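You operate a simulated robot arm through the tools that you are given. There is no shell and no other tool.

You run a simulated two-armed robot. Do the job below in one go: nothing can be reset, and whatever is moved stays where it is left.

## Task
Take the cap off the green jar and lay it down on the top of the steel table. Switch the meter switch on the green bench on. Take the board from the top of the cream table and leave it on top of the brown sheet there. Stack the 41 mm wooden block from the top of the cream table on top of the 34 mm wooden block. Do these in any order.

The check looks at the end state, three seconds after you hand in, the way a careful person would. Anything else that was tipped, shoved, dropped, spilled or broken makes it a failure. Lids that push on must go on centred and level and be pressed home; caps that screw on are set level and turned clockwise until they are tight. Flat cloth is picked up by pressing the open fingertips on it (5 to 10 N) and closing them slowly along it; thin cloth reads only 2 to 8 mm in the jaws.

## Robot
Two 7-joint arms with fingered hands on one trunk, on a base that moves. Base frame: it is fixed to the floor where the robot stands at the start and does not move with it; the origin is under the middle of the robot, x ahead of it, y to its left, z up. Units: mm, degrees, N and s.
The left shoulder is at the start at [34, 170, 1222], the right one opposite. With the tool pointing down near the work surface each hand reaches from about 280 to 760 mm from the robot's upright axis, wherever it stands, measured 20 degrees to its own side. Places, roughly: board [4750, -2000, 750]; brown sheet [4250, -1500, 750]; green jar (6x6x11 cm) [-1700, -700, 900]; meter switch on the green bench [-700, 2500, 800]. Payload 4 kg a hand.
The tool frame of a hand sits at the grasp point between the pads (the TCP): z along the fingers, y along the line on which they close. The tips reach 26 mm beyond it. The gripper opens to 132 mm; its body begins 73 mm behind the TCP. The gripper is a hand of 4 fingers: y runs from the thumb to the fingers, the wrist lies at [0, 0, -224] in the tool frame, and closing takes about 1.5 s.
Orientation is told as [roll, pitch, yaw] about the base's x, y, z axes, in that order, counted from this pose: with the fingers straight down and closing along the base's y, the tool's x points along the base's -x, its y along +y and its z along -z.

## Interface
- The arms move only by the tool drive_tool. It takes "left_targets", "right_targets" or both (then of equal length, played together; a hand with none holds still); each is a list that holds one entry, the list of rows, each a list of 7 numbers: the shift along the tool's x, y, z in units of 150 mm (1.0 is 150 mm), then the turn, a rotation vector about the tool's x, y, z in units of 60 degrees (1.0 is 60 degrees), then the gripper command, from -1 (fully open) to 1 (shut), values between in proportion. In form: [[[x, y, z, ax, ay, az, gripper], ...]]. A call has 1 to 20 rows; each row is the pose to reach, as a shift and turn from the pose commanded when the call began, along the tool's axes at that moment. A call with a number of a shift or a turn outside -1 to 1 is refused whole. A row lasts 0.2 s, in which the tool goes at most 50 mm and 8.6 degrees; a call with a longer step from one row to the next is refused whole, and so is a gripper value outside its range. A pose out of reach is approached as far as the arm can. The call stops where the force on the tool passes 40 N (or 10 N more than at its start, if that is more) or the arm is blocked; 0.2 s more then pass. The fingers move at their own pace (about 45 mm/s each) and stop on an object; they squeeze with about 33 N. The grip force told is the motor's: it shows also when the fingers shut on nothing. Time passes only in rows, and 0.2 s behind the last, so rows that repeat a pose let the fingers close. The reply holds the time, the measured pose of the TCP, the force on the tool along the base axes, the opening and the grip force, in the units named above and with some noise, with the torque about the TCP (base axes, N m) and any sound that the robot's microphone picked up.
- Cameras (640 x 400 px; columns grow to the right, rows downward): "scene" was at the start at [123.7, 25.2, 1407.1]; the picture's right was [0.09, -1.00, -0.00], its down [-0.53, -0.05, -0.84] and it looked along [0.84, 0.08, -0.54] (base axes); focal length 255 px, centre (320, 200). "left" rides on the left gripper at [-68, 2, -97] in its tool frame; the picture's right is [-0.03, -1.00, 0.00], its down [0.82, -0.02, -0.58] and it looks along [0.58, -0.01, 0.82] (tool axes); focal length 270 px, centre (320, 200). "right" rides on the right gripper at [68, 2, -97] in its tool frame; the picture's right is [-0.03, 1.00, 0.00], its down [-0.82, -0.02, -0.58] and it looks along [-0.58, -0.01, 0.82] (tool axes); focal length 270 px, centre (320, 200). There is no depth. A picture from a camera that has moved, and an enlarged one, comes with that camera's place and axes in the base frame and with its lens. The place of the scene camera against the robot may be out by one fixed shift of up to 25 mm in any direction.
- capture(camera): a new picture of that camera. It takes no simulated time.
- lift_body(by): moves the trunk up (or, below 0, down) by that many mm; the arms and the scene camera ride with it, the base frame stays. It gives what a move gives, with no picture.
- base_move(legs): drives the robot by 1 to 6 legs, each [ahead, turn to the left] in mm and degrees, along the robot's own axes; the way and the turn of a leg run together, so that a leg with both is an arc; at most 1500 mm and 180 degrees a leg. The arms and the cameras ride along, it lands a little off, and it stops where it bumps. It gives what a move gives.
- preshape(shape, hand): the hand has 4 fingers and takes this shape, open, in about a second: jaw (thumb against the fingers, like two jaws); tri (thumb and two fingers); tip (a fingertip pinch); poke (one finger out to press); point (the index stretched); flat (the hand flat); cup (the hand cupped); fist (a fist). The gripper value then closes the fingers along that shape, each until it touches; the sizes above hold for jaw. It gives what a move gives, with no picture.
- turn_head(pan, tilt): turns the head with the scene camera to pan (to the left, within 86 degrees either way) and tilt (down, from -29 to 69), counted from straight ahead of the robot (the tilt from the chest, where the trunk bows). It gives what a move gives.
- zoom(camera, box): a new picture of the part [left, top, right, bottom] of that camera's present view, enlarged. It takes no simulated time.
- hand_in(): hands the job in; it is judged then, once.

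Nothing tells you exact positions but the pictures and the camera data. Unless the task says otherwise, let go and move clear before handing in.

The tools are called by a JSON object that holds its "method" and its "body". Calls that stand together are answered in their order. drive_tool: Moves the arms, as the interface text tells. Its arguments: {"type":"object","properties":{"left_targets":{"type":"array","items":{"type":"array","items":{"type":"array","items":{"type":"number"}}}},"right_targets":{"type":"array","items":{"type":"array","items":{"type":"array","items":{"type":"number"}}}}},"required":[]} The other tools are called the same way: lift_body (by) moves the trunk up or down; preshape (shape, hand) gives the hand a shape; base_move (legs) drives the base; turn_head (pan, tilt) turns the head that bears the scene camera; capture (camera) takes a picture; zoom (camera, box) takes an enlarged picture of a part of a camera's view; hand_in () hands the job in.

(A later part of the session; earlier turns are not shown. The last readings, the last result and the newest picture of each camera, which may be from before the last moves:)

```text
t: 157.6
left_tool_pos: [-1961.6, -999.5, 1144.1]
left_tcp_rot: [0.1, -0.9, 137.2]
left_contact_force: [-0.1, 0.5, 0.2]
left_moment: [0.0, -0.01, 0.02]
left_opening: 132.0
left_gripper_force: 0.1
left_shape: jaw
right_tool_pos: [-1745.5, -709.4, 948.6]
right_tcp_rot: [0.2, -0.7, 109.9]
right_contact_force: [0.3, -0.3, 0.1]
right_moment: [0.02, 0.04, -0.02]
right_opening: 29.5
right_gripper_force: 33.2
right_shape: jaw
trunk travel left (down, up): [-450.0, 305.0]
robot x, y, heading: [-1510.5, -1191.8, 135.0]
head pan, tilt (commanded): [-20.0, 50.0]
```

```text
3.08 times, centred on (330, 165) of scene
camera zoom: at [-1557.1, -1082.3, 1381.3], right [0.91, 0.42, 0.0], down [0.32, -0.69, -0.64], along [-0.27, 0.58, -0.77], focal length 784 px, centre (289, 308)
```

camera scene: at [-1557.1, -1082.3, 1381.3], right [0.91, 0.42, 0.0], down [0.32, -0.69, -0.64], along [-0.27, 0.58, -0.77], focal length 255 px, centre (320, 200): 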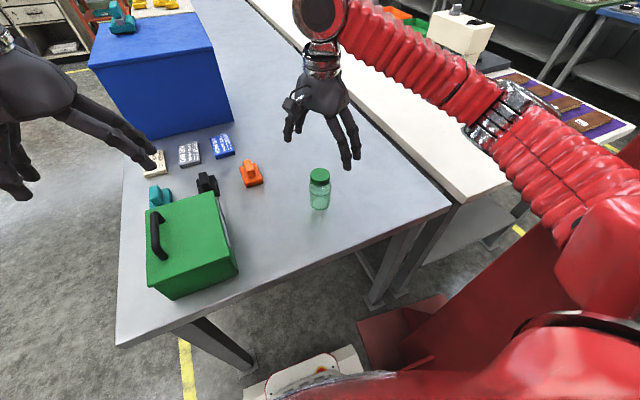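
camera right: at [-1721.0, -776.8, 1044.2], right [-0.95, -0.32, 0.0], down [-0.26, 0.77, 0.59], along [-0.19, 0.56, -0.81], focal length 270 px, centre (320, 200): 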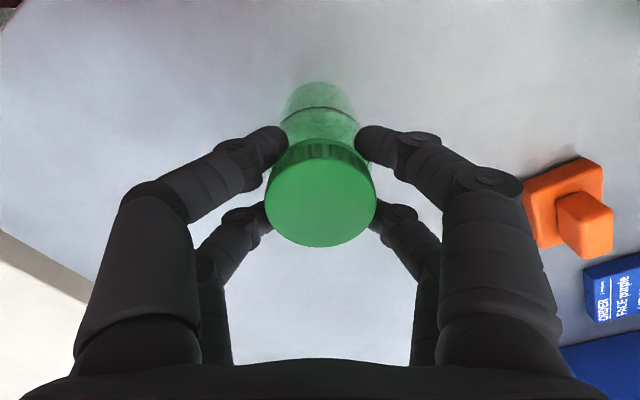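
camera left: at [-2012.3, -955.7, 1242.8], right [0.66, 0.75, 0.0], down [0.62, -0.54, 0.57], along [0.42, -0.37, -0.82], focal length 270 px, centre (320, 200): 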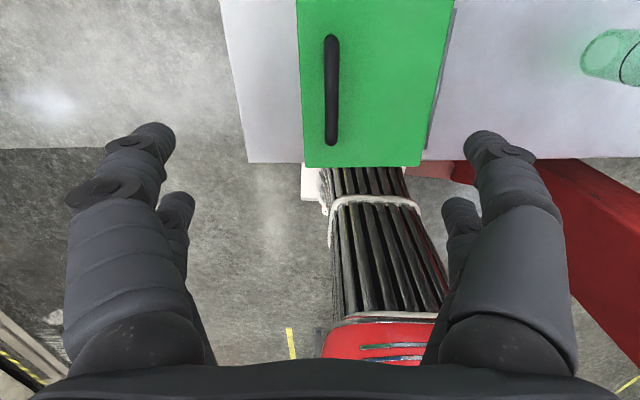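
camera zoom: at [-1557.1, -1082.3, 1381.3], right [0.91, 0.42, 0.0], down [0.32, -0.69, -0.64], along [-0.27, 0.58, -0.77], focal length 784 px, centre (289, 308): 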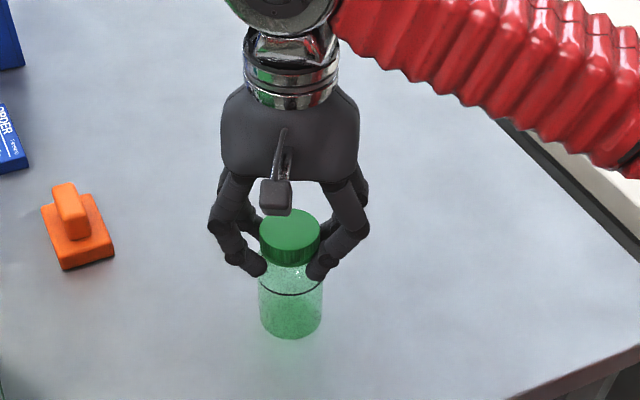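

Almost no torque, so the jar likely turned along, with the tips reaching below the cap onto the jar's shoulder. I'll reopen, raise about 13 mm so only the cap is held, turn back, and regrip.

{"method": "drive_tool", "body": {"right_targets": [[[0, 0, 0, 0, 0, 0, 0], [0, 0, 0, 0, 0, 0, -0.3], [0, 0, 0, 0, 0, 0, -0.5], [0, 0, -0.03, 0, 0, 0, -0.5], [0, 0, -0.06, 0, 0, 0.1, -0.5], [0, 0, -0.087, 0, 0, 0.2, -0.5], [0, 0, -0.087, 0, 0, 0.3, -0.5], [0, 0, -0.087, 0, 0, 0.4, -0.5], [0, 0, -0.087, 0, 0, 0.5, -0.5], [0, 0, -0.087, 0, 0, 0.6, -0.5], [0, 0, -0.087, 0, 0, 0.6, -0.5]]]}}

{"method": "capture", "body": {"camera": "right"}}

{"method": "zoom", "body": {"camera": "scene", "box": [250, 100, 410, 230]}}

```text
t: 160.0
left_tool_pos: [-1962.1, -998.2, 1144.8]
left_tcp_rot: [0.1, -1.0, 137.3]
left_contact_force: [0.2, 0.2, -0.3]
left_moment: [0.01, 0.02, 0.01]
left_opening: 132.1
left_gripper_force: 0.0
left_shape: jaw
right_tool_pos: [-1743.3, -709.5, 961.6]
right_tcp_rot: [0.6, -0.4, 73.8]
right_contact_force: [0.2, -0.2, 0.2]
right_moment: [0.03, -0.03, 0.03]
right_opening: 98.9
right_gripper_force: 0.0
right_shape: jaw
trunk travel left (down, up): [-450.0, 305.0]
robot x, y, heading: [-1512.3, -1187.1, 134.9]
head pan, tilt (commanded): [-20.0, 50.0]
```

```text
taken
camera right: at [-1763.1, -777.4, 1057.5], right [-0.95, 0.3, 0.01], down [0.25, 0.77, 0.58], along [0.17, 0.56, -0.81], focal length 270 px, centre (320, 200)
```

right: 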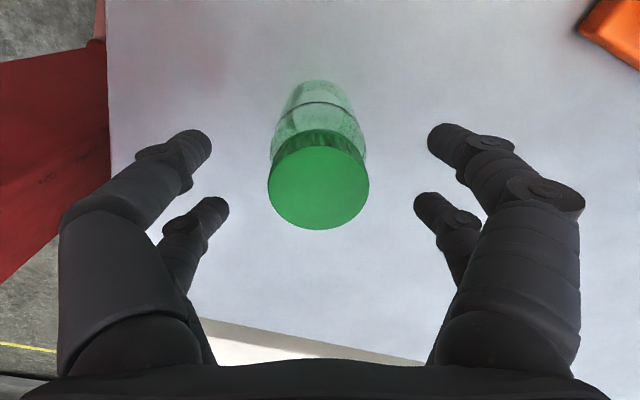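

```text
3.08 times, centred on (330, 165) of scene
camera zoom: at [-1557.1, -1082.3, 1381.3], right [0.91, 0.42, 0.0], down [0.32, -0.69, -0.64], along [-0.27, 0.58, -0.77], focal length 784 px, centre (289, 308)
```

zoom: 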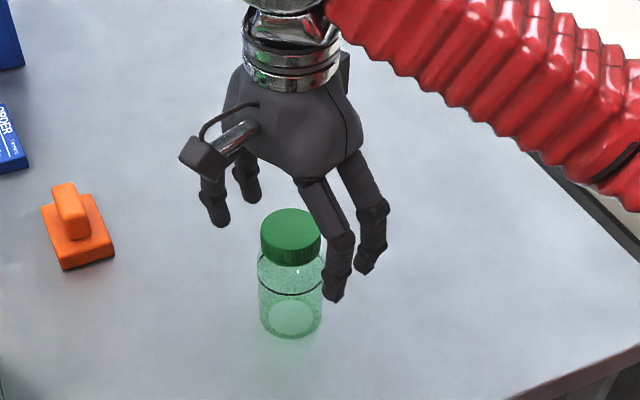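

The cap is well centred and now only its upper 15 mm lies between the pads. I close again and twist with a light downward press.

{"method": "drive_tool", "body": {"right_targets": [[[0, 0, 0, 0, 0, 0, 0.0], [0, 0, 0, 0, 0, 0, 0.3], [0, 0, 0, 0, 0, 0, 0.6], [0, 0, 0, 0, 0, 0, 1], [0, 0, 0, 0, 0, 0, 1], [0, 0, 0, 0, 0, 0, 1], [0, 0, 0, 0, 0, 0, 1]]]}}

{"method": "zoom", "body": {"camera": "scene", "box": [250, 100, 410, 230]}}

{"method": "drive_tool", "body": {"right_targets": [[[0, 0, 0.02, 0, 0, 0, 1], [0, 0, 0.02, 0, 0, -0.1, 1], [0, 0, 0.02, 0, 0, -0.2, 1], [0, 0, 0.02, 0, 0, -0.3, 1]]]}}

{"method": "capture", "body": {"camera": "right"}}

```text
t: 161.6
left_tool_pos: [-1961.3, -998.6, 1145.0]
left_tcp_rot: [0.0, -0.8, 137.2]
left_contact_force: [-0.4, -0.6, 0.8]
left_moment: [-0.02, 0.01, 0.01]
left_opening: 132.0
left_gripper_force: 0.3
left_shape: jaw
right_tool_pos: [-1744.0, -709.2, 960.9]
right_tcp_rot: [0.5, -0.3, 73.9]
right_contact_force: [0.6, -0.4, -0.2]
right_moment: [0.0, 0.0, 0.01]
right_opening: 24.2
right_gripper_force: 32.9
right_shape: jaw
trunk travel left (down, up): [-450.0, 305.0]
robot x, y, heading: [-1508.4, -1188.0, 135.2]
head pan, tilt (commanded): [-20.0, 50.0]
```

```text
3.08 times, centred on (330, 165) of scene
camera zoom: at [-1557.1, -1082.2, 1381.3], right [0.91, 0.42, 0.0], down [0.32, -0.69, -0.64], along [-0.27, 0.58, -0.77], focal length 784 px, centre (289, 308)
```

zoom: 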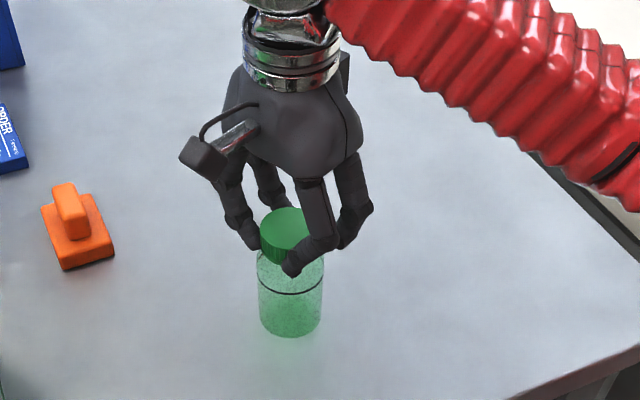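

```text
t: 162.6
left_tool_pos: [-1961.8, -999.9, 1144.8]
left_tcp_rot: [0.1, -0.9, 137.2]
left_contact_force: [-0.6, 0.2, -0.5]
left_moment: [0.0, 0.02, -0.02]
left_opening: 132.0
left_gripper_force: 0.0
left_shape: jaw
right_tool_pos: [-1744.2, -711.0, 958.9]
right_tcp_rot: [0.3, -0.6, 91.9]
right_contact_force: [-0.8, 0.4, 8.5]
right_moment: [0.01, 0.05, -0.08]
right_opening: 24.1
right_gripper_force: 33.6
right_shape: jaw
trunk travel left (down, up): [-450.0, 305.0]
robot x, y, heading: [-1505.8, -1194.0, 135.2]
head pan, tilt (commanded): [-20.0, 50.0]
```

```text
taken
camera right: at [-1742.1, -781.4, 1055.0], right [-1.0, -0.01, 0.01], down [0.0, 0.81, 0.59], along [-0.01, 0.59, -0.81], focal length 270 px, centre (320, 200)
```

right: 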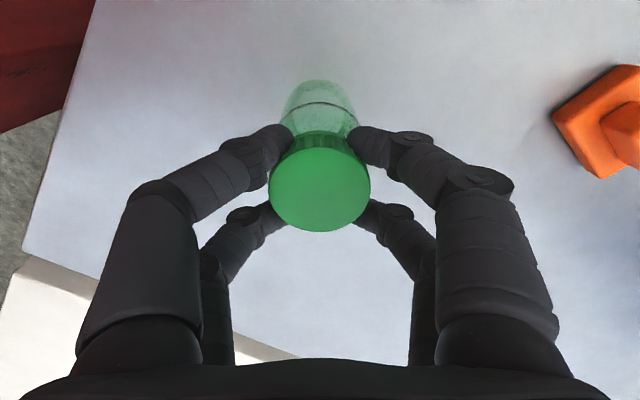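

With 8.5 N of press the torque is only 0.08 N·m, so the jar may still be slipping on the table. I'll press harder (about 25 N) and continue twisting.

{"method": "drive_tool", "body": {"right_targets": [[[0, 0, 0.02, 0, 0, 0, 1], [0, 0, 0.04, 0, 0, 0, 1], [0, 0, 0.04, 0, 0, -0.1, 1], [0, 0, 0.04, 0, 0, -0.2, 1], [0, 0, 0.04, 0, 0, -0.3, 1]]]}}

{"method": "capture", "body": {"camera": "right"}}

{"method": "zoom", "body": {"camera": "scene", "box": [250, 100, 410, 230]}}

```text
t: 163.8
left_tool_pos: [-1961.3, -1001.4, 1146.5]
left_tcp_rot: [0.2, -1.1, 137.3]
left_contact_force: [0.0, -0.6, -0.1]
left_moment: [-0.02, 0.03, -0.01]
left_opening: 132.0
left_gripper_force: 0.0
left_shape: jaw
right_tool_pos: [-1743.7, -710.7, 956.1]
right_tcp_rot: [0.5, -0.8, 109.9]
right_contact_force: [-3.1, 0.0, 38.9]
right_moment: [-0.01, 0.4, -0.3]
right_opening: 23.9
right_gripper_force: 33.3
right_shape: jaw
trunk travel left (down, up): [-450.0, 305.0]
robot x, y, heading: [-1514.4, -1189.9, 135.0]
head pan, tilt (commanded): [-20.0, 50.0]
```

```text
taken
camera right: at [-1720.1, -779.0, 1052.1], right [-0.95, -0.32, 0.01], down [-0.25, 0.77, 0.59], along [-0.19, 0.56, -0.81], focal length 270 px, centre (320, 200)
```

right: 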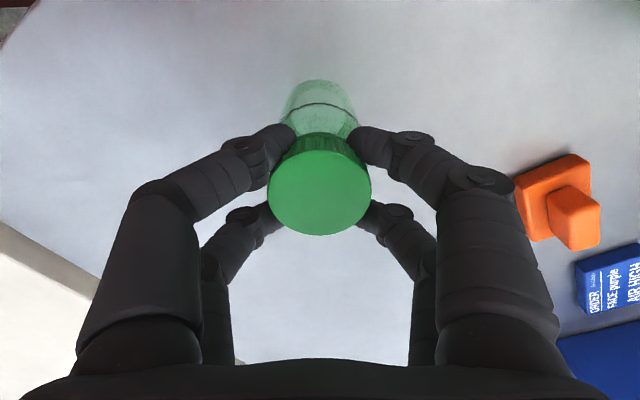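

```text
3.08 times, centred on (330, 165) of scene
camera zoom: at [-1555.7, -1085.3, 1381.7], right [0.91, 0.42, 0.0], down [0.32, -0.69, -0.64], along [-0.27, 0.58, -0.76], focal length 784 px, centre (289, 308)
```

zoom: 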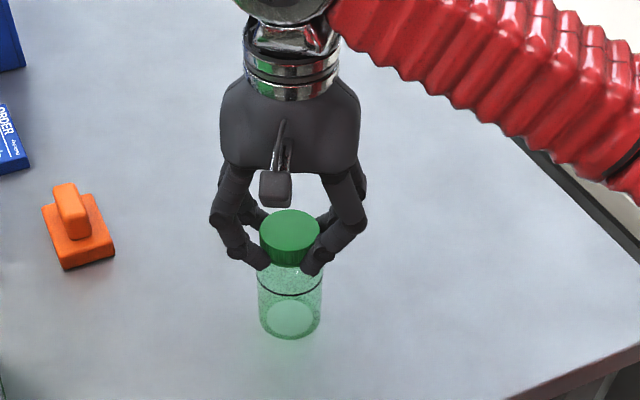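

Torque just scales with my press, so the jar is slipping on the table; I need the left hand to hold the jar. I'll release and raise the right hand, then turn the left hand to approach the jar low from the side.

{"method": "drive_tool", "body": {"right_targets": [[[0, 0, -0.05, 0, 0, 0, 0.5], [0, 0, -0.05, 0, 0, 0, 0], [0, 0, -0.05, 0, 0, 0, -0.4], [0, 0, -0.05, 0, 0, 0, -0.6], [0, 0, -0.1, 0, 0, 0, -0.6], [0, 0, -0.3, 0, 0, 0, -0.6], [0, 0, -0.55, 0, 0, 0.1, -0.6], [0, 0, -0.8, 0, 0, 0.2, -0.6], [0, 0, -0.9, 0, 0, 0.33, -0.6]]], "left_targets": [[[0, 0, 0, 0, 0, 0.13, -1], [0, 0, 0, 0, 0, 0.26, -1], [0, 0, 0, 0, 0, 0.39, -1], [0, 0, 0, 0, 0, 0.52, -1], [0, 0, 0, 0, 0, 0.65, -1], [0, 0, 0, 0, 0, 0.787, -1], [0, 0, 0, 0, 0, 0.787, -1], [0, 0, 0, 0, 0, 0.787, -1], [0, 0, 0, 0, 0, 0.787, -1]]]}}

{"method": "capture", "body": {"camera": "scene"}}

{"method": "capture", "body": {"camera": "right"}}

```text
t: 165.8
left_tool_pos: [-1961.9, -999.4, 1145.1]
left_tcp_rot: [0.7, -0.5, 89.9]
left_contact_force: [0.1, 0.9, -0.6]
left_moment: [0.04, -0.01, 0.01]
left_opening: 132.2
left_gripper_force: 0.0
left_shape: jaw
right_tool_pos: [-1742.4, -712.7, 1086.1]
right_tcp_rot: [0.4, -0.5, 90.0]
right_contact_force: [-0.1, -0.2, -0.3]
right_moment: [0.0, -0.01, 0.0]
right_opening: 105.2
right_gripper_force: 0.1
right_shape: jaw
trunk travel left (down, up): [-450.0, 305.0]
robot x, y, heading: [-1511.6, -1187.9, 134.9]
head pan, tilt (commanded): [-20.0, 50.0]
```

```text
taken
camera scene: at [-1557.2, -1082.3, 1381.3], right [0.91, 0.42, 0.0], down [0.32, -0.69, -0.64], along [-0.27, 0.58, -0.77], focal length 255 px, centre (320, 200)
```

scene: 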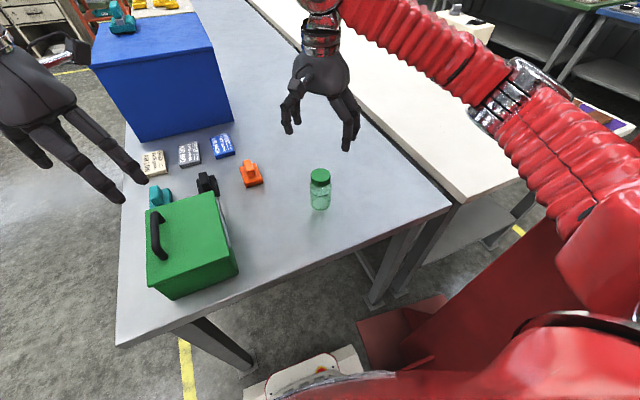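

```text
taken
camera right: at [-1743.5, -782.2, 1183.6], right [-1.0, 0.03, 0.01], down [0.02, 0.81, 0.58], along [0.01, 0.58, -0.81], focal length 270 px, centre (320, 200)
```

right: 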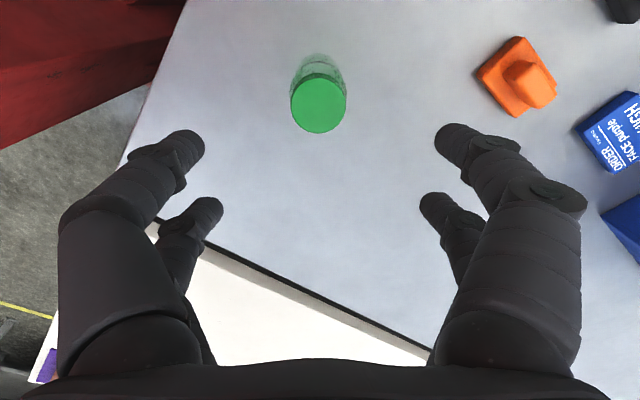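

Both hands are clear of the jar. Now I tilt the left hand to nearly horizontal, pointing toward the jar's side.

{"method": "drive_tool", "body": {"left_targets": [[[0, 0, 0, 0, -0.13, 0, -1], [0, 0, 0, 0, -0.26, 0, -1], [0, 0, 0, 0, -0.39, 0, -1], [0, 0, 0, 0, -0.52, 0, -1], [0, 0, 0, 0, -0.65, 0, -1], [0, 0, 0, 0, -0.78, 0, -1], [0, 0, 0, 0, -0.9, 0, -1], [0, 0, 0, 0, -1.0, 0, -1], [0, 0, 0, 0, -1.0, 0, -1]]]}}

{"method": "drive_tool", "body": {"left_targets": [[[0, 0, 0, 0, -0.13, 0, -1], [0, 0, 0, 0, -0.25, 0, -1], [0, 0, 0, 0, -0.25, 0, -1]]]}}

{"method": "capture", "body": {"camera": "left"}}

{"method": "capture", "body": {"camera": "scene"}}

```text
t: 167.8
left_tool_pos: [-1962.3, -998.6, 1146.4]
left_tcp_rot: [1.5, -60.4, 88.6]
left_contact_force: [-0.1, 0.2, 0.4]
left_moment: [0.0, 0.07, -0.01]
left_opening: 131.8
left_gripper_force: 0.0
left_shape: jaw
right_tool_pos: [-1742.6, -712.5, 1087.4]
right_tcp_rot: [0.4, -0.4, 90.1]
right_contact_force: [-1.5, 0.6, 0.3]
right_moment: [-0.01, 0.0, -0.02]
right_opening: 105.2
right_gripper_force: 0.1
right_shape: jaw
trunk travel left (down, up): [-450.0, 305.0]
robot x, y, heading: [-1510.2, -1190.8, 134.7]
head pan, tilt (commanded): [-20.0, 50.0]
```

```text
t: 168.6
left_tool_pos: [-1963.1, -999.5, 1145.4]
left_tcp_rot: [3.0, -75.4, 87.0]
left_contact_force: [-0.1, -0.1, 0.8]
left_moment: [-0.02, 0.01, 0.0]
left_opening: 131.9
left_gripper_force: 0.0
left_shape: jaw
right_tool_pos: [-1741.9, -711.4, 1087.6]
right_tcp_rot: [0.3, -0.5, 90.0]
right_contact_force: [-0.3, -0.4, -0.7]
right_moment: [-0.01, 0.0, -0.02]
right_opening: 105.3
right_gripper_force: 0.0
right_shape: jaw
trunk travel left (down, up): [-450.0, 305.0]
robot x, y, heading: [-1508.9, -1188.0, 135.1]
head pan, tilt (commanded): [-20.0, 50.0]
```

```text
taken
camera left: at [-1962.1, -1077.1, 1235.7], right [1.0, 0.01, 0.01], down [0.01, -0.76, -0.65], along [0.0, 0.65, -0.76], focal length 270 px, centre (320, 200)
```

left: 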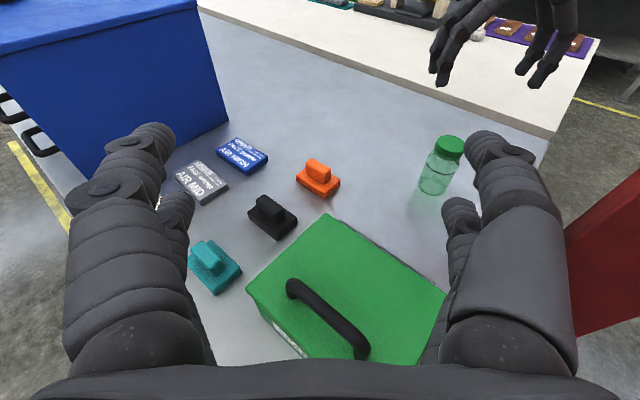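

```text
taken
camera scene: at [-1556.8, -1082.5, 1381.4], right [0.91, 0.42, 0.0], down [0.32, -0.69, -0.64], along [-0.27, 0.58, -0.77], focal length 255 px, centre (320, 200)
```

scene: 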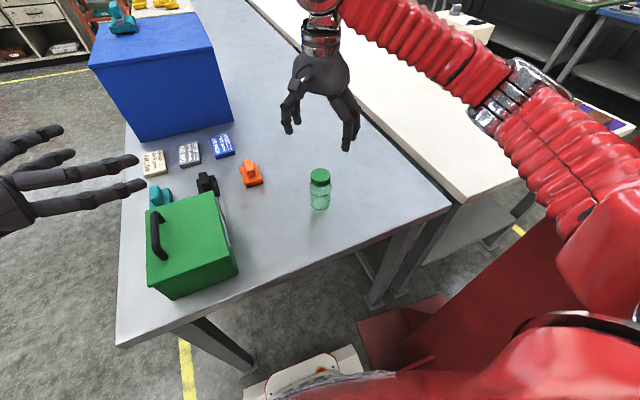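

The left camera now shows the jar, caddy and blocks clearly. I'll carry the left hand rightwards over the caddy toward a spot in front of the jar, still high.

{"method": "drive_tool", "body": {"left_targets": [[[0.06, -0.18, 0.12, -0.03, 0, -0.008, -1], [0.12, -0.36, 0.24, -0.065, 0, -0.017, -1], [0.18, -0.54, 0.36, -0.1, 0, -0.025, -1], [0.24, -0.72, 0.48, -0.13, 0, -0.034, -1], [0.3, -0.9, 0.6, -0.161, 0, -0.042, -1], [0.3, -0.9, 0.6, -0.161, 0, -0.042, -1]]]}}

{"method": "capture", "body": {"camera": "left"}}

{"method": "capture", "body": {"camera": "scene"}}

```text
t: 170.2
left_tool_pos: [-1864.2, -916.4, 1030.1]
left_tcp_rot: [24.4, -67.7, 75.9]
left_contact_force: [0.3, -0.5, 0.6]
left_moment: [-0.02, 0.01, -0.01]
left_opening: 131.7
left_gripper_force: 0.0
left_shape: jaw
left hand out of reach, approached as far as the arm can: row 1, 2, 3, 4, 5, 6
right_tool_pos: [-1742.8, -712.1, 1089.2]
right_tcp_rot: [0.3, -0.6, 90.0]
right_contact_force: [0.0, -0.3, -0.4]
right_moment: [0.01, -0.02, 0.0]
right_opening: 105.4
right_gripper_force: 0.1
right_shape: jaw
trunk travel left (down, up): [-450.0, 305.0]
robot x, y, heading: [-1508.2, -1187.0, 134.9]
head pan, tilt (commanded): [-20.0, 50.0]
stopped in row 6 (left hand): the arm was blocked; the commanded pose is now the measured one
```

```text
taken
camera left: at [-1840.8, -981.5, 1127.7], right [0.98, 0.16, -0.13], down [0.06, -0.83, -0.56], along [-0.2, 0.54, -0.82], focal length 270 px, centre (320, 200)
```

left: 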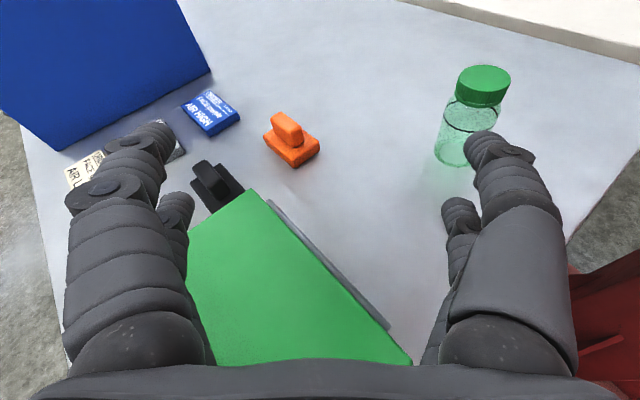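

```text
taken
camera scene: at [-1557.2, -1083.1, 1381.4], right [0.91, 0.42, 0.0], down [0.32, -0.69, -0.64], along [-0.27, 0.58, -0.77], focal length 255 px, centre (320, 200)
```

scene: 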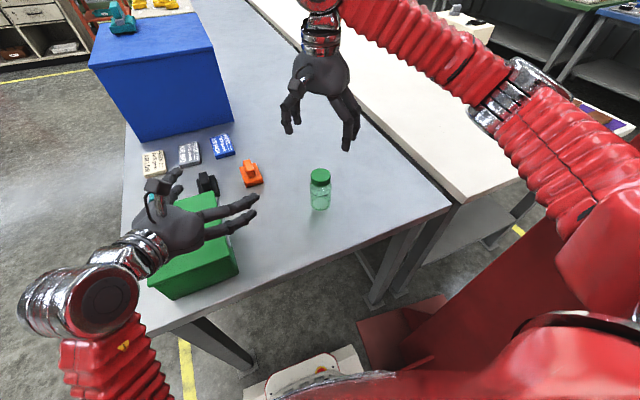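

The left wrist came too close to its own shoulder there, so the pose ran out of reach; nothing was touched. I'll raise the right hand well out of the way and bring the left hand nearer to the jar, where that pose should be easier.

{"method": "drive_tool", "body": {"right_targets": [[[0, 0, -0.25, 0, 0, 0, -0.6], [0, 0, -0.5, 0, 0, 0, -0.6], [0, 0, -0.75, 0, 0, 0, -0.6], [0, 0, -1.0, 0, 0, 0, -0.6]]]}}

{"method": "drive_tool", "body": {"left_targets": [[[0.029, -0.161, 0.115, 0.031, -0.017, -0.012, -1], [0.058, -0.322, 0.23, 0.062, -0.034, -0.024, -1], [0.087, -0.484, 0.345, 0.093, -0.05, -0.036, -1], [0.116, -0.645, 0.46, 0.125, -0.067, -0.049, -1], [0.145, -0.806, 0.575, 0.156, -0.083, -0.061, -1], [0.175, -0.968, 0.689, 0.187, -0.1, -0.073, -1], [0.175, -0.968, 0.689, 0.187, -0.1, -0.073, -1]]]}}

{"method": "capture", "body": {"camera": "left"}}

{"method": "capture", "body": {"camera": "scene"}}

```text
t: 171.2
left_tool_pos: [-1864.6, -916.0, 1032.9]
left_tcp_rot: [24.5, -67.8, 75.7]
left_contact_force: [0.0, -0.7, -0.5]
left_moment: [-0.04, 0.0, -0.04]
left_opening: 131.8
left_gripper_force: 0.0
left_shape: jaw
right_tool_pos: [-1743.0, -713.7, 1238.6]
right_tcp_rot: [0.4, -0.6, 90.1]
right_contact_force: [0.2, -1.1, 0.1]
right_moment: [0.01, 0.0, 0.02]
right_opening: 105.5
right_gripper_force: 0.1
right_shape: jaw
trunk travel left (down, up): [-450.0, 305.0]
robot x, y, heading: [-1510.6, -1190.7, 134.9]
head pan, tilt (commanded): [-20.0, 50.0]
```

```text
t: 171.7
left_tool_pos: [-1866.9, -924.7, 973.6]
left_tcp_rot: [35.6, -57.2, 61.9]
left_contact_force: [0.0, 0.2, -0.1]
left_moment: [0.0, 0.03, 0.03]
left_opening: 132.0
left_gripper_force: 0.1
left_shape: jaw
right_tool_pos: [-1742.6, -712.8, 1239.4]
right_tcp_rot: [0.4, -0.5, 90.2]
right_contact_force: [0.4, -0.8, 0.2]
right_moment: [-0.02, -0.01, 0.0]
right_opening: 105.3
right_gripper_force: 0.1
right_shape: jaw
trunk travel left (down, up): [-450.0, 305.0]
robot x, y, heading: [-1509.1, -1188.5, 135.0]
head pan, tilt (commanded): [-20.0, 50.0]
stopped in row 2 (left hand): the arm was blocked; the commanded pose is now the measured one
```

```text
taken
camera left: at [-1832.1, -978.8, 1074.6], right [0.95, 0.06, -0.29], down [-0.08, -0.89, -0.44], along [-0.29, 0.44, -0.85], focal length 270 px, centre (320, 200)
```

left: 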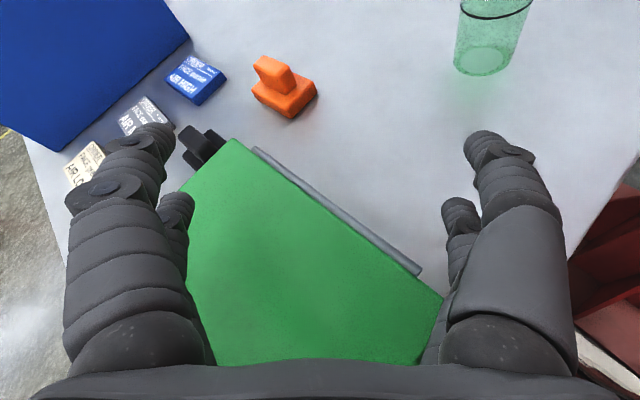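

```text
taken
camera scene: at [-1556.5, -1082.2, 1381.4], right [0.91, 0.42, 0.0], down [0.32, -0.69, -0.64], along [-0.27, 0.58, -0.77], focal length 255 px, centre (320, 200)
```

scene: 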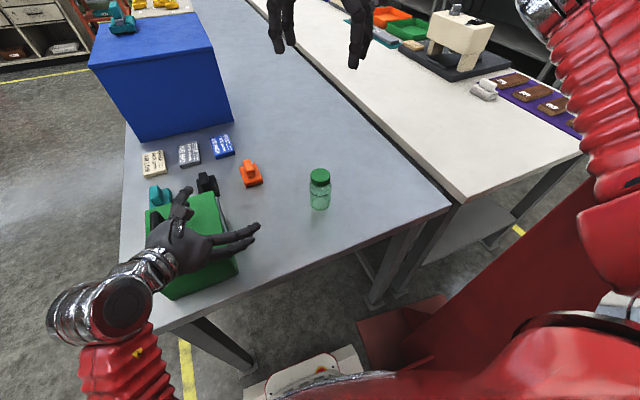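

The left arm is against a joint limit there, so I'll back out: raise the left hand and turn it back to pointing down.

{"method": "drive_tool", "body": {"left_targets": [[[-0.1, 0.035, -0.053, 0.034, 0.122, -0.0125, -1], [-0.21, 0.07, -0.11, 0.068, 0.245, -0.025, -1], [-0.32, 0.11, -0.166, 0.1, 0.367, -0.0375, -1], [-0.43, 0.145, -0.22, 0.135, 0.49, -0.05, -1], [-0.53, 0.18, -0.276, 0.17, 0.61, -0.0625, -1], [-0.64, 0.22, -0.33, 0.2, 0.735, -0.075, -1], [-0.75, 0.25, -0.387, 0.236, 0.857, -0.0875, -1], [-0.854, 0.29, -0.442, 0.27, 0.98, -0.1, -1], [-0.854, 0.29, -0.442, 0.27, 0.98, -0.1, -1]]]}}

{"method": "capture", "body": {"camera": "left"}}

{"method": "capture", "body": {"camera": "scene"}}

```text
t: 173.7
left_tool_pos: [-1863.5, -923.8, 1124.5]
left_tcp_rot: [2.1, -2.4, 89.4]
left_contact_force: [0.0, 0.3, -0.2]
left_moment: [-0.01, 0.03, -0.02]
left_opening: 131.7
left_gripper_force: 0.0
left_shape: jaw
left hand out of reach, approached as far as the arm can: row 1
right_tool_pos: [-1743.7, -711.8, 1239.1]
right_tcp_rot: [0.3, -0.5, 90.1]
right_contact_force: [-0.9, 0.7, 0.4]
right_moment: [-0.01, -0.03, 0.01]
right_opening: 105.3
right_gripper_force: 0.1
right_shape: jaw
trunk travel left (down, up): [-450.0, 305.0]
robot x, y, heading: [-1510.9, -1188.0, 135.0]
head pan, tilt (commanded): [-20.0, 50.0]
```

```text
taken
camera left: at [-1860.0, -862.4, 1224.7], right [1.0, 0.02, -0.04], down [0.03, -0.84, 0.54], along [-0.02, -0.54, -0.84], focal length 270 px, centre (320, 200)
```

left: 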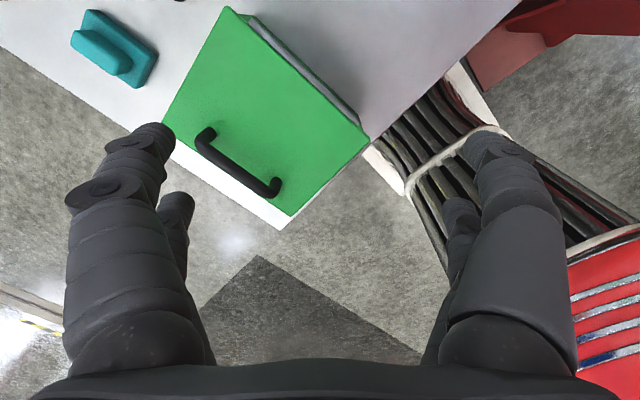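

```text
taken
camera scene: at [-1557.4, -1082.4, 1381.3], right [0.91, 0.42, 0.0], down [0.32, -0.69, -0.64], along [-0.27, 0.58, -0.77], focal length 255 px, centre (320, 200)
```

scene: 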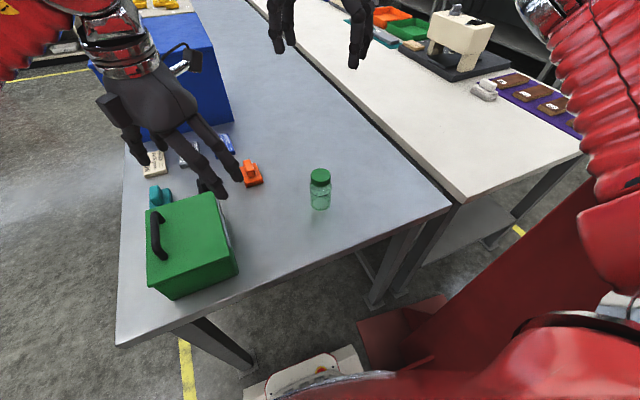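

Everything is still in place. I'll take a better route: move the left hand further ahead first, tilt it there where the arm has room, then swing right over the jar and come down from above; the right hand goes higher meanwhile.

{"method": "drive_tool", "body": {"left_targets": [[[-0.02, 0.25, -0.05, 0, 0, 0, -1], [-0.04, 0.5, -0.1, 0, 0, 0, -1], [-0.06, 0.75, -0.14, 0, 0, 0, -1], [-0.06, 1.0, -0.14, 0, 0, 0, -1]]], "right_targets": [[[0, 0, -0.17, 0, 0, 0, -0.6], [0, 0, -0.34, 0, 0, 0, -0.6], [0, 0, -0.5, 0, 0, 0, -0.6], [0, 0, -0.65, 0, 0, 0, -0.6]]]}}

{"method": "drive_tool", "body": {"left_targets": [[[0, 0.1, 0, 0, -0.13, 0, -1], [0, 0.2, 0, 0, -0.26, 0, -1], [0, 0.23, 0, 0, -0.39, 0, -1], [0, 0.23, 0, 0, -0.52, 0, -1], [0, 0.23, 0, 0, -0.65, 0, -1], [0, 0.23, 0, 0, -0.78, 0, -1], [0, 0.23, 0, 0, -0.9, 0, -1], [0, 0.23, 0, 0, -1.0, 0, -1], [0, 0.23, 0, 0, -1.0, 0, -1]]]}}

{"method": "drive_tool", "body": {"left_targets": [[[0, 0, 0, 0, -0.13, 0, -1], [0, 0, 0, 0, -0.22, 0, -1], [0, 0, 0, 0, -0.22, 0, -1]]]}}

{"method": "capture", "body": {"camera": "left"}}

{"method": "capture", "body": {"camera": "scene"}}

```text
t: 174.7
left_tool_pos: [-2013.3, -916.8, 1151.5]
left_tcp_rot: [2.2, -2.6, 89.4]
left_contact_force: [0.6, -0.6, 0.0]
left_moment: [-0.02, 0.04, -0.02]
left_opening: 132.0
left_gripper_force: 0.1
left_shape: jaw
right_tool_pos: [-1745.3, -714.3, 1339.0]
right_tcp_rot: [0.3, -0.6, 90.1]
right_contact_force: [0.6, 0.2, -0.1]
right_moment: [0.04, 0.01, -0.03]
right_opening: 105.3
right_gripper_force: 0.1
right_shape: jaw
trunk travel left (down, up): [-450.0, 305.0]
robot x, y, heading: [-1508.5, -1185.2, 135.1]
head pan, tilt (commanded): [-20.0, 50.0]
```

```text
t: 176.7
left_tool_pos: [-2046.6, -915.2, 1151.9]
left_tcp_rot: [4.8, -62.6, 85.1]
left_contact_force: [0.3, 1.1, 0.6]
left_moment: [-0.02, -0.01, 0.0]
left_opening: 132.1
left_gripper_force: 0.0
left_shape: jaw
right_tool_pos: [-1744.9, -712.3, 1337.2]
right_tcp_rot: [0.4, -0.5, 90.0]
right_contact_force: [-0.4, -0.8, -1.0]
right_moment: [-0.02, -0.02, 0.02]
right_opening: 105.6
right_gripper_force: 0.0
right_shape: jaw
trunk travel left (down, up): [-450.0, 305.0]
robot x, y, heading: [-1511.3, -1189.7, 135.2]
head pan, tilt (commanded): [-20.0, 50.0]
```

```text
t: 177.5
left_tool_pos: [-2045.8, -914.9, 1153.6]
left_tcp_rot: [9.0, -75.7, 80.7]
left_contact_force: [0.4, 0.8, -0.3]
left_moment: [0.01, -0.02, -0.01]
left_opening: 132.0
left_gripper_force: 0.1
left_shape: jaw
right_tool_pos: [-1744.3, -713.3, 1338.6]
right_tcp_rot: [0.4, -0.5, 90.1]
right_contact_force: [0.0, -0.1, -0.1]
right_moment: [-0.01, 0.02, -0.02]
right_opening: 105.4
right_gripper_force: 0.1
right_shape: jaw
trunk travel left (down, up): [-450.0, 305.0]
robot x, y, heading: [-1507.6, -1189.2, 135.2]
head pan, tilt (commanded): [-20.0, 50.0]
```

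```text
taken
camera left: at [-2045.2, -992.6, 1243.6], right [1.0, 0.0, -0.01], down [-0.01, -0.76, -0.65], along [-0.01, 0.65, -0.76], focal length 270 px, centre (320, 200)
```

left: 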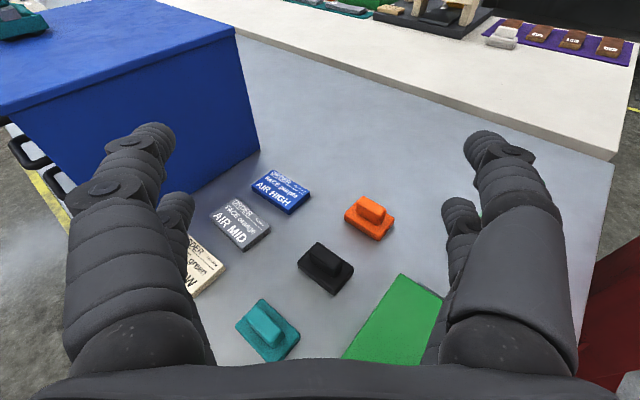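

```text
taken
camera scene: at [-1557.0, -1082.4, 1381.4], right [0.91, 0.42, 0.0], down [0.32, -0.69, -0.64], along [-0.27, 0.58, -0.77], focal length 255 px, centre (320, 200)
```

scene: 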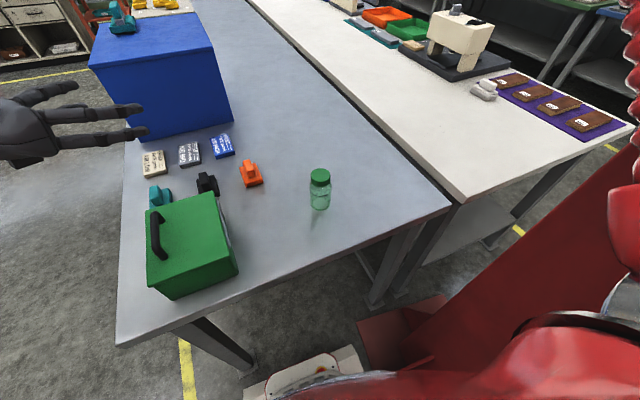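

The left hand now points nearly level in a comfortable pose. I'll swing it right and slightly down to a point just past the jar, in two moves.

{"method": "drive_tool", "body": {"left_targets": [[[0.01, -0.17, 0.18, 0, 0, 0, -1], [0.02, -0.34, 0.36, 0, 0, 0, -1], [0.03, -0.51, 0.54, 0, 0, 0, -1], [0.04, -0.68, 0.72, 0, 0, 0, -1], [0.05, -0.85, 0.895, 0, 0, 0, -1]]]}}

{"method": "drive_tool", "body": {"left_targets": [[[0.01, -0.17, 0.18, 0, 0, 0, -1], [0.02, -0.34, 0.36, 0, 0, 0, -1], [0.03, -0.51, 0.54, 0, 0, 0, -1], [0.04, -0.68, 0.72, 0, 0, 0, -1], [0.05, -0.85, 0.895, 0, 0, 0, -1], [0.05, -0.85, 0.895, 0, 0, 0, -1]]]}}

{"method": "capture", "body": {"camera": "left"}}

{"method": "capture", "body": {"camera": "scene"}}

```text
t: 178.7
left_tool_pos: [-1917.6, -783.8, 1109.3]
left_tcp_rot: [8.9, -75.7, 80.8]
left_contact_force: [0.2, -0.7, -0.8]
left_moment: [-0.01, 0.02, 0.01]
left_opening: 131.9
left_gripper_force: 0.1
left_shape: jaw
right_tool_pos: [-1743.8, -712.7, 1336.9]
right_tcp_rot: [0.4, -0.4, 90.1]
right_contact_force: [0.0, 0.0, -0.4]
right_moment: [-0.05, -0.01, 0.0]
right_opening: 105.2
right_gripper_force: 0.1
right_shape: jaw
trunk travel left (down, up): [-450.0, 305.0]
robot x, y, heading: [-1510.0, -1190.8, 135.0]
head pan, tilt (commanded): [-20.0, 50.0]
```

```text
t: 180.1
left_tool_pos: [-1809.9, -676.1, 1070.6]
left_tcp_rot: [8.8, -75.5, 81.0]
left_contact_force: [-0.6, 0.0, 0.1]
left_moment: [-0.01, 0.02, 0.01]
left_opening: 132.0
left_gripper_force: 0.2
left_shape: jaw
left hand out of reach, approached as far as the arm can: row 5, 6
right_tool_pos: [-1743.8, -713.3, 1337.7]
right_tcp_rot: [0.4, -0.5, 90.1]
right_contact_force: [-0.3, -0.4, 0.4]
right_moment: [0.0, 0.02, -0.01]
right_opening: 105.5
right_gripper_force: 0.1
right_shape: jaw
trunk travel left (down, up): [-450.0, 305.0]
robot x, y, heading: [-1506.0, -1191.3, 135.0]
head pan, tilt (commanded): [-20.0, 50.0]
```

```text
taken
camera left: at [-1808.0, -753.6, 1160.9], right [1.0, 0.0, -0.01], down [-0.01, -0.76, -0.65], along [-0.01, 0.65, -0.76], focal length 270 px, centre (320, 200)
```

left: 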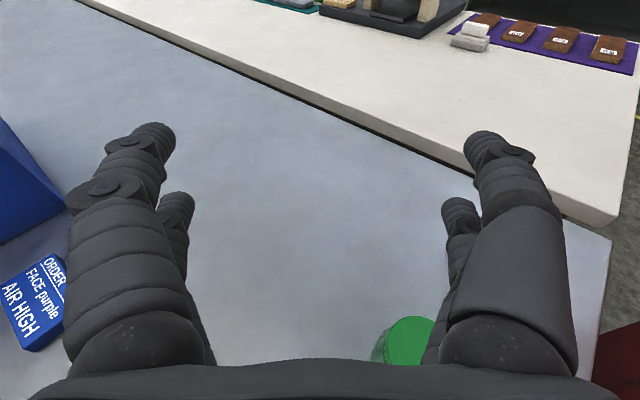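

```text
taken
camera scene: at [-1556.8, -1081.6, 1381.3], right [0.91, 0.42, 0.0], down [0.32, -0.69, -0.64], along [-0.27, 0.58, -0.77], focal length 255 px, centre (320, 200)
```

scene: 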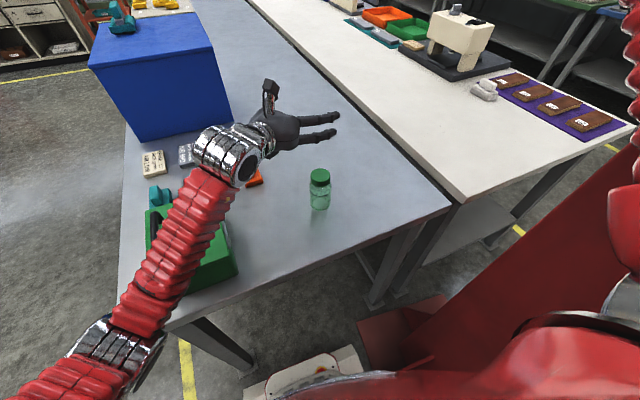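

The hand reached just left of the jar; pointing this far right is at the limit. I'll swing its pointing direction 20° back toward straight ahead and then move over the jar.

{"method": "drive_tool", "body": {"left_targets": [[[0, 0, 0, -0.11, 0, -0.028, -1], [0, 0, 0, -0.22, 0, -0.055, -1], [0, 0, 0, -0.325, 0, -0.082, -1], [0, 0, 0, -0.325, 0, -0.082, -1]]]}}

{"method": "drive_tool", "body": {"left_targets": [[[0.05, -0.11, -0.11, 0, 0, 0, -1], [0.11, -0.22, -0.23, 0, 0, 0, -1], [0.16, -0.33, -0.34, 0, 0, 0, -1], [0.16, -0.33, -0.34, 0, 0, 0, -1]]]}}

{"method": "capture", "body": {"camera": "left"}}

{"method": "capture", "body": {"camera": "scene"}}

```text
t: 181.1
left_tool_pos: [-1809.1, -676.4, 1071.3]
left_tcp_rot: [8.7, -75.7, 80.9]
left_contact_force: [0.1, 0.7, 0.1]
left_moment: [-0.01, -0.05, 0.0]
left_opening: 131.9
left_gripper_force: 0.0
left_shape: jaw
left hand out of reach, approached as far as the arm can: row 1, 2, 3, 4
right_tool_pos: [-1743.8, -713.7, 1338.1]
right_tcp_rot: [0.4, -0.6, 90.1]
right_contact_force: [-0.2, -0.8, -0.5]
right_moment: [0.01, 0.01, 0.01]
right_opening: 105.1
right_gripper_force: 0.0
right_shape: jaw
trunk travel left (down, up): [-450.0, 305.0]
robot x, y, heading: [-1508.7, -1190.4, 135.1]
head pan, tilt (commanded): [-20.0, 50.0]
```

```text
t: 181.9
left_tool_pos: [-1876.2, -747.2, 1077.4]
left_tcp_rot: [55.7, -66.1, 38.6]
left_contact_force: [0.5, -0.3, 0.2]
left_moment: [-0.04, 0.0, 0.04]
left_opening: 132.0
left_gripper_force: 0.1
left_shape: jaw
left hand out of reach, approached as far as the arm can: row 1, 2, 3, 4
right_tool_pos: [-1743.4, -713.4, 1339.4]
right_tcp_rot: [0.4, -0.6, 90.1]
right_contact_force: [0.1, -0.3, 0.8]
right_moment: [-0.02, 0.03, 0.01]
right_opening: 105.3
right_gripper_force: 0.2
right_shape: jaw
trunk travel left (down, up): [-450.0, 305.0]
robot x, y, heading: [-1508.7, -1188.2, 134.9]
head pan, tilt (commanded): [-20.0, 50.0]
stopped in row 4 (left hand): the arm was blocked; the commanded pose is now the measured one
```

```text
taken
camera left: at [-1845.4, -825.0, 1164.2], right [0.95, 0.04, -0.31], down [-0.17, -0.76, -0.62], along [-0.26, 0.64, -0.72], focal length 270 px, centre (320, 200)
```

left: 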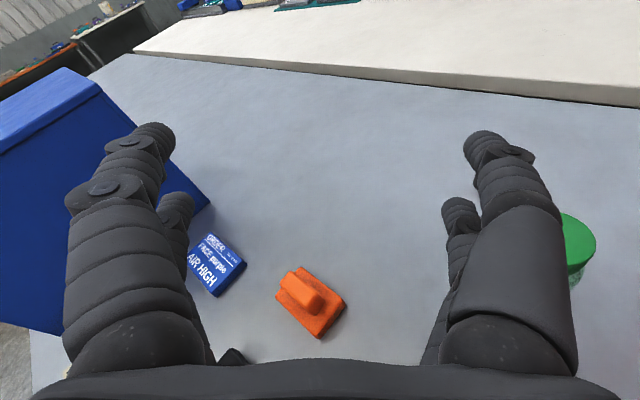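

```text
taken
camera scene: at [-1555.5, -1082.0, 1381.4], right [0.91, 0.42, 0.0], down [0.32, -0.69, -0.64], along [-0.27, 0.58, -0.77], focal length 255 px, centre (320, 200)
```

scene: 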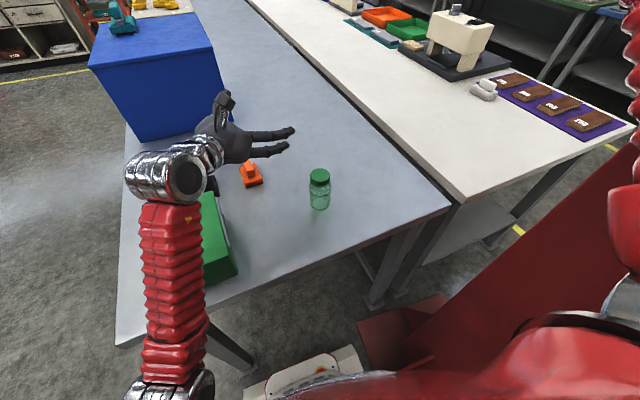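

The left wrist can't hold that angle at the jar's spot, but it works farther left. New plan: lift the jar by its cap with the right hand, meet the left hand in the air where it can grip the body, unscrew, and set the jar back. First I bring the left hand back to a comfortable waiting pose.

{"method": "drive_tool", "body": {"left_targets": [[[0.03, 0.068, -0.154, 0.022, 0, -0.056, -1], [0.06, 0.136, -0.308, 0.044, 0, -0.113, -1], [0.09, 0.204, -0.462, 0.067, 0, -0.169, -1], [0.12, 0.272, -0.616, 0.089, 0, -0.226, -1], [0.15, 0.34, -0.77, 0.111, 0, -0.282, -1], [0.15, 0.34, -0.77, 0.111, 0, -0.282, -1]]]}}

{"method": "capture", "body": {"camera": "left"}}

```text
t: 183.3
left_tool_pos: [-1918.9, -865.2, 1102.7]
left_tcp_rot: [5.2, -75.5, 84.6]
left_contact_force: [-0.2, 0.1, 0.0]
left_moment: [0.01, -0.01, -0.02]
left_opening: 132.1
left_gripper_force: 0.1
left_shape: jaw
right_tool_pos: [-1743.7, -713.0, 1337.5]
right_tcp_rot: [0.4, -0.5, 90.0]
right_contact_force: [-0.5, 1.0, -0.7]
right_moment: [-0.01, -0.02, 0.02]
right_opening: 104.9
right_gripper_force: 0.1
right_shape: jaw
trunk travel left (down, up): [-450.0, 305.0]
robot x, y, heading: [-1509.7, -1187.8, 135.0]
head pan, tilt (commanded): [-20.0, 50.0]
```

```text
taken
camera left: at [-1918.5, -943.4, 1192.4], right [1.0, 0.0, 0.0], down [0.0, -0.76, -0.65], along [0.0, 0.65, -0.76], focal length 270 px, centre (320, 200)
```

left: 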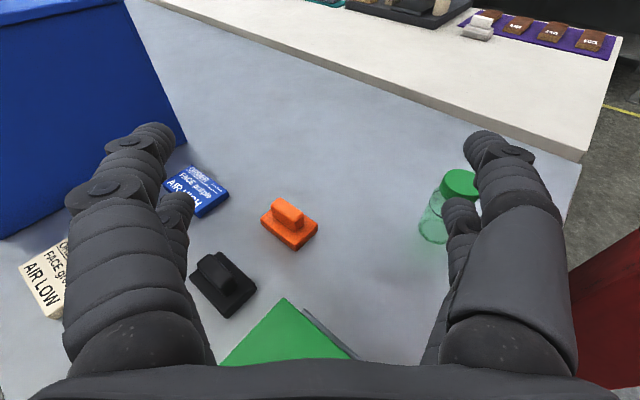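

That pose works well for the left hand, with the jar side of the table free. Now the right hand goes down to pick up the jar by its cap.

{"method": "drive_tool", "body": {"right_targets": [[[0, 0, 0.25, 0, 0, 0.1, -0.6], [0, 0, 0.5, 0, 0, 0.2, -0.6], [0, 0, 0.75, 0, 0, 0.3, -0.6], [0, 0, 1.0, 0, 0, 0.4, -0.6]]]}}

{"method": "drive_tool", "body": {"right_targets": [[[0, 0, 0.25, 0, 0, 0, -0.6], [0, 0, 0.5, 0, 0, 0, -0.6], [0, 0, 0.75, 0, 0, 0, -0.6], [0, 0, 1.0, 0, 0, 0, -0.6], [0, 0, 1.0, 0, 0, 0, -0.6]]]}}

{"method": "capture", "body": {"camera": "right"}}

```text
t: 184.3
left_tool_pos: [-1918.6, -865.0, 1100.0]
left_tcp_rot: [5.1, -75.6, 84.5]
left_contact_force: [0.1, -0.4, 1.0]
left_moment: [0.01, 0.01, 0.02]
left_opening: 131.8
left_gripper_force: 0.1
left_shape: jaw
right_tool_pos: [-1745.3, -709.8, 1188.8]
right_tcp_rot: [0.6, -0.3, 66.1]
right_contact_force: [0.1, -0.5, -0.3]
right_moment: [0.03, 0.0, -0.04]
right_opening: 105.5
right_gripper_force: 0.1
right_shape: jaw
trunk travel left (down, up): [-450.0, 305.0]
robot x, y, heading: [-1512.2, -1189.3, 134.9]
head pan, tilt (commanded): [-20.0, 50.0]
```

```text
t: 185.5
left_tool_pos: [-1919.2, -865.9, 1102.7]
left_tcp_rot: [5.3, -75.6, 84.5]
left_contact_force: [0.0, 0.4, -0.4]
left_moment: [0.03, 0.02, 0.04]
left_opening: 131.9
left_gripper_force: 0.0
left_shape: jaw
right_tool_pos: [-1746.1, -710.9, 1040.0]
right_tcp_rot: [0.6, -0.3, 66.1]
right_contact_force: [-0.2, -0.3, 0.1]
right_moment: [0.0, 0.01, -0.03]
right_opening: 105.4
right_gripper_force: 0.0
right_shape: jaw
trunk travel left (down, up): [-450.0, 305.0]
robot x, y, heading: [-1511.8, -1189.1, 135.0]
head pan, tilt (commanded): [-20.0, 50.0]
```

```text
taken
camera right: at [-1773.7, -774.6, 1134.7], right [-0.9, 0.43, 0.01], down [0.35, 0.73, 0.58], along [0.24, 0.53, -0.81], focal length 270 px, centre (320, 200)
```

right: 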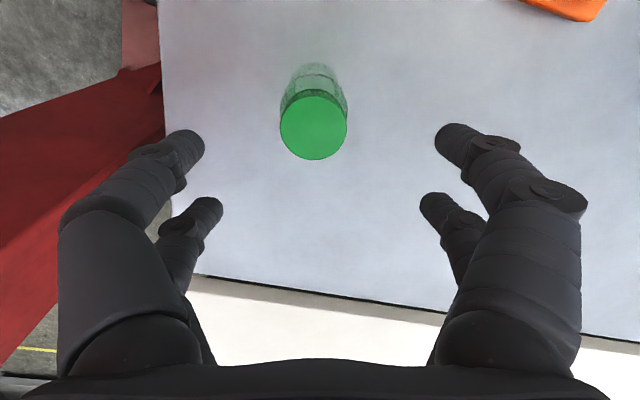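

The cap is centred. I lower the last 78 mm and close on the cap's upper part.

{"method": "drive_tool", "body": {"right_targets": [[[0, -0.02, 0.2, 0, 0, 0, -0.6], [0, -0.02, 0.4, 0, 0, 0, -0.6], [0, -0.02, 0.52, 0, 0, 0, -0.6], [0, -0.02, 0.52, 0, 0, 0, -0.2], [0, -0.02, 0.52, 0, 0, 0, 0.2], [0, -0.02, 0.52, 0, 0, 0, 0.5], [0, -0.02, 0.52, 0, 0, 0, 0.8], [0, -0.02, 0.52, 0, 0, 0, 1], [0, -0.02, 0.52, 0, 0, 0, 1], [0, -0.02, 0.52, 0, 0, 0, 1]]]}}

{"method": "capture", "body": {"camera": "right"}}

{"method": "zoom", "body": {"camera": "scene", "box": [170, 80, 410, 230]}}

```text
t: 187.7
left_tool_pos: [-1918.9, -865.9, 1101.9]
left_tcp_rot: [5.3, -75.6, 84.5]
left_contact_force: [-0.1, -0.1, -0.1]
left_moment: [0.0, -0.04, 0.01]
left_opening: 132.1
left_gripper_force: 0.0
left_shape: jaw
right_tool_pos: [-1742.4, -712.3, 960.4]
right_tcp_rot: [0.5, -0.3, 66.0]
right_contact_force: [-0.2, -0.1, 0.1]
right_moment: [-0.01, 0.0, -0.04]
right_opening: 23.4
right_gripper_force: 33.1
right_shape: jaw
trunk travel left (down, up): [-450.0, 305.0]
robot x, y, heading: [-1509.0, -1190.7, 134.9]
head pan, tilt (commanded): [-20.0, 50.0]
```

```text
taken
camera right: at [-1770.9, -775.9, 1057.1], right [-0.9, 0.43, 0.01], down [0.35, 0.73, 0.58], along [0.24, 0.53, -0.81], focal length 270 px, centre (320, 200)
```

right: 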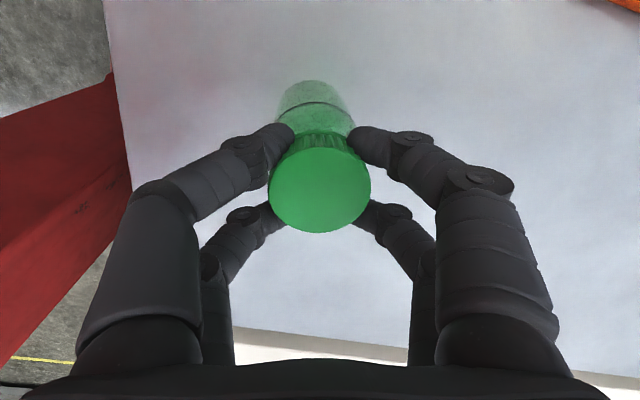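

```text
2.67 times, centred on (290, 155) of scene
camera zoom: at [-1557.1, -1082.2, 1381.3], right [0.91, 0.42, 0.0], down [0.32, -0.69, -0.64], along [-0.27, 0.58, -0.77], focal length 680 px, centre (400, 320)
```

zoom: 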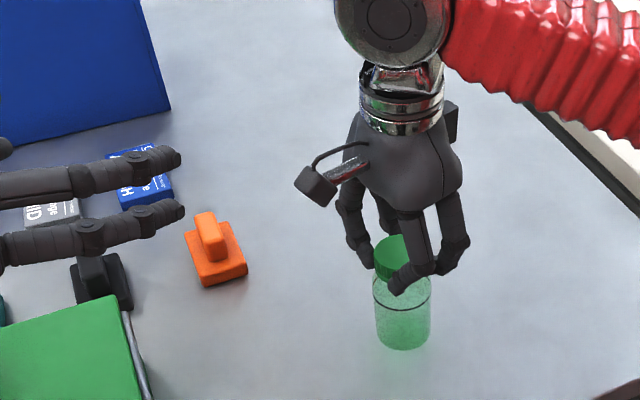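

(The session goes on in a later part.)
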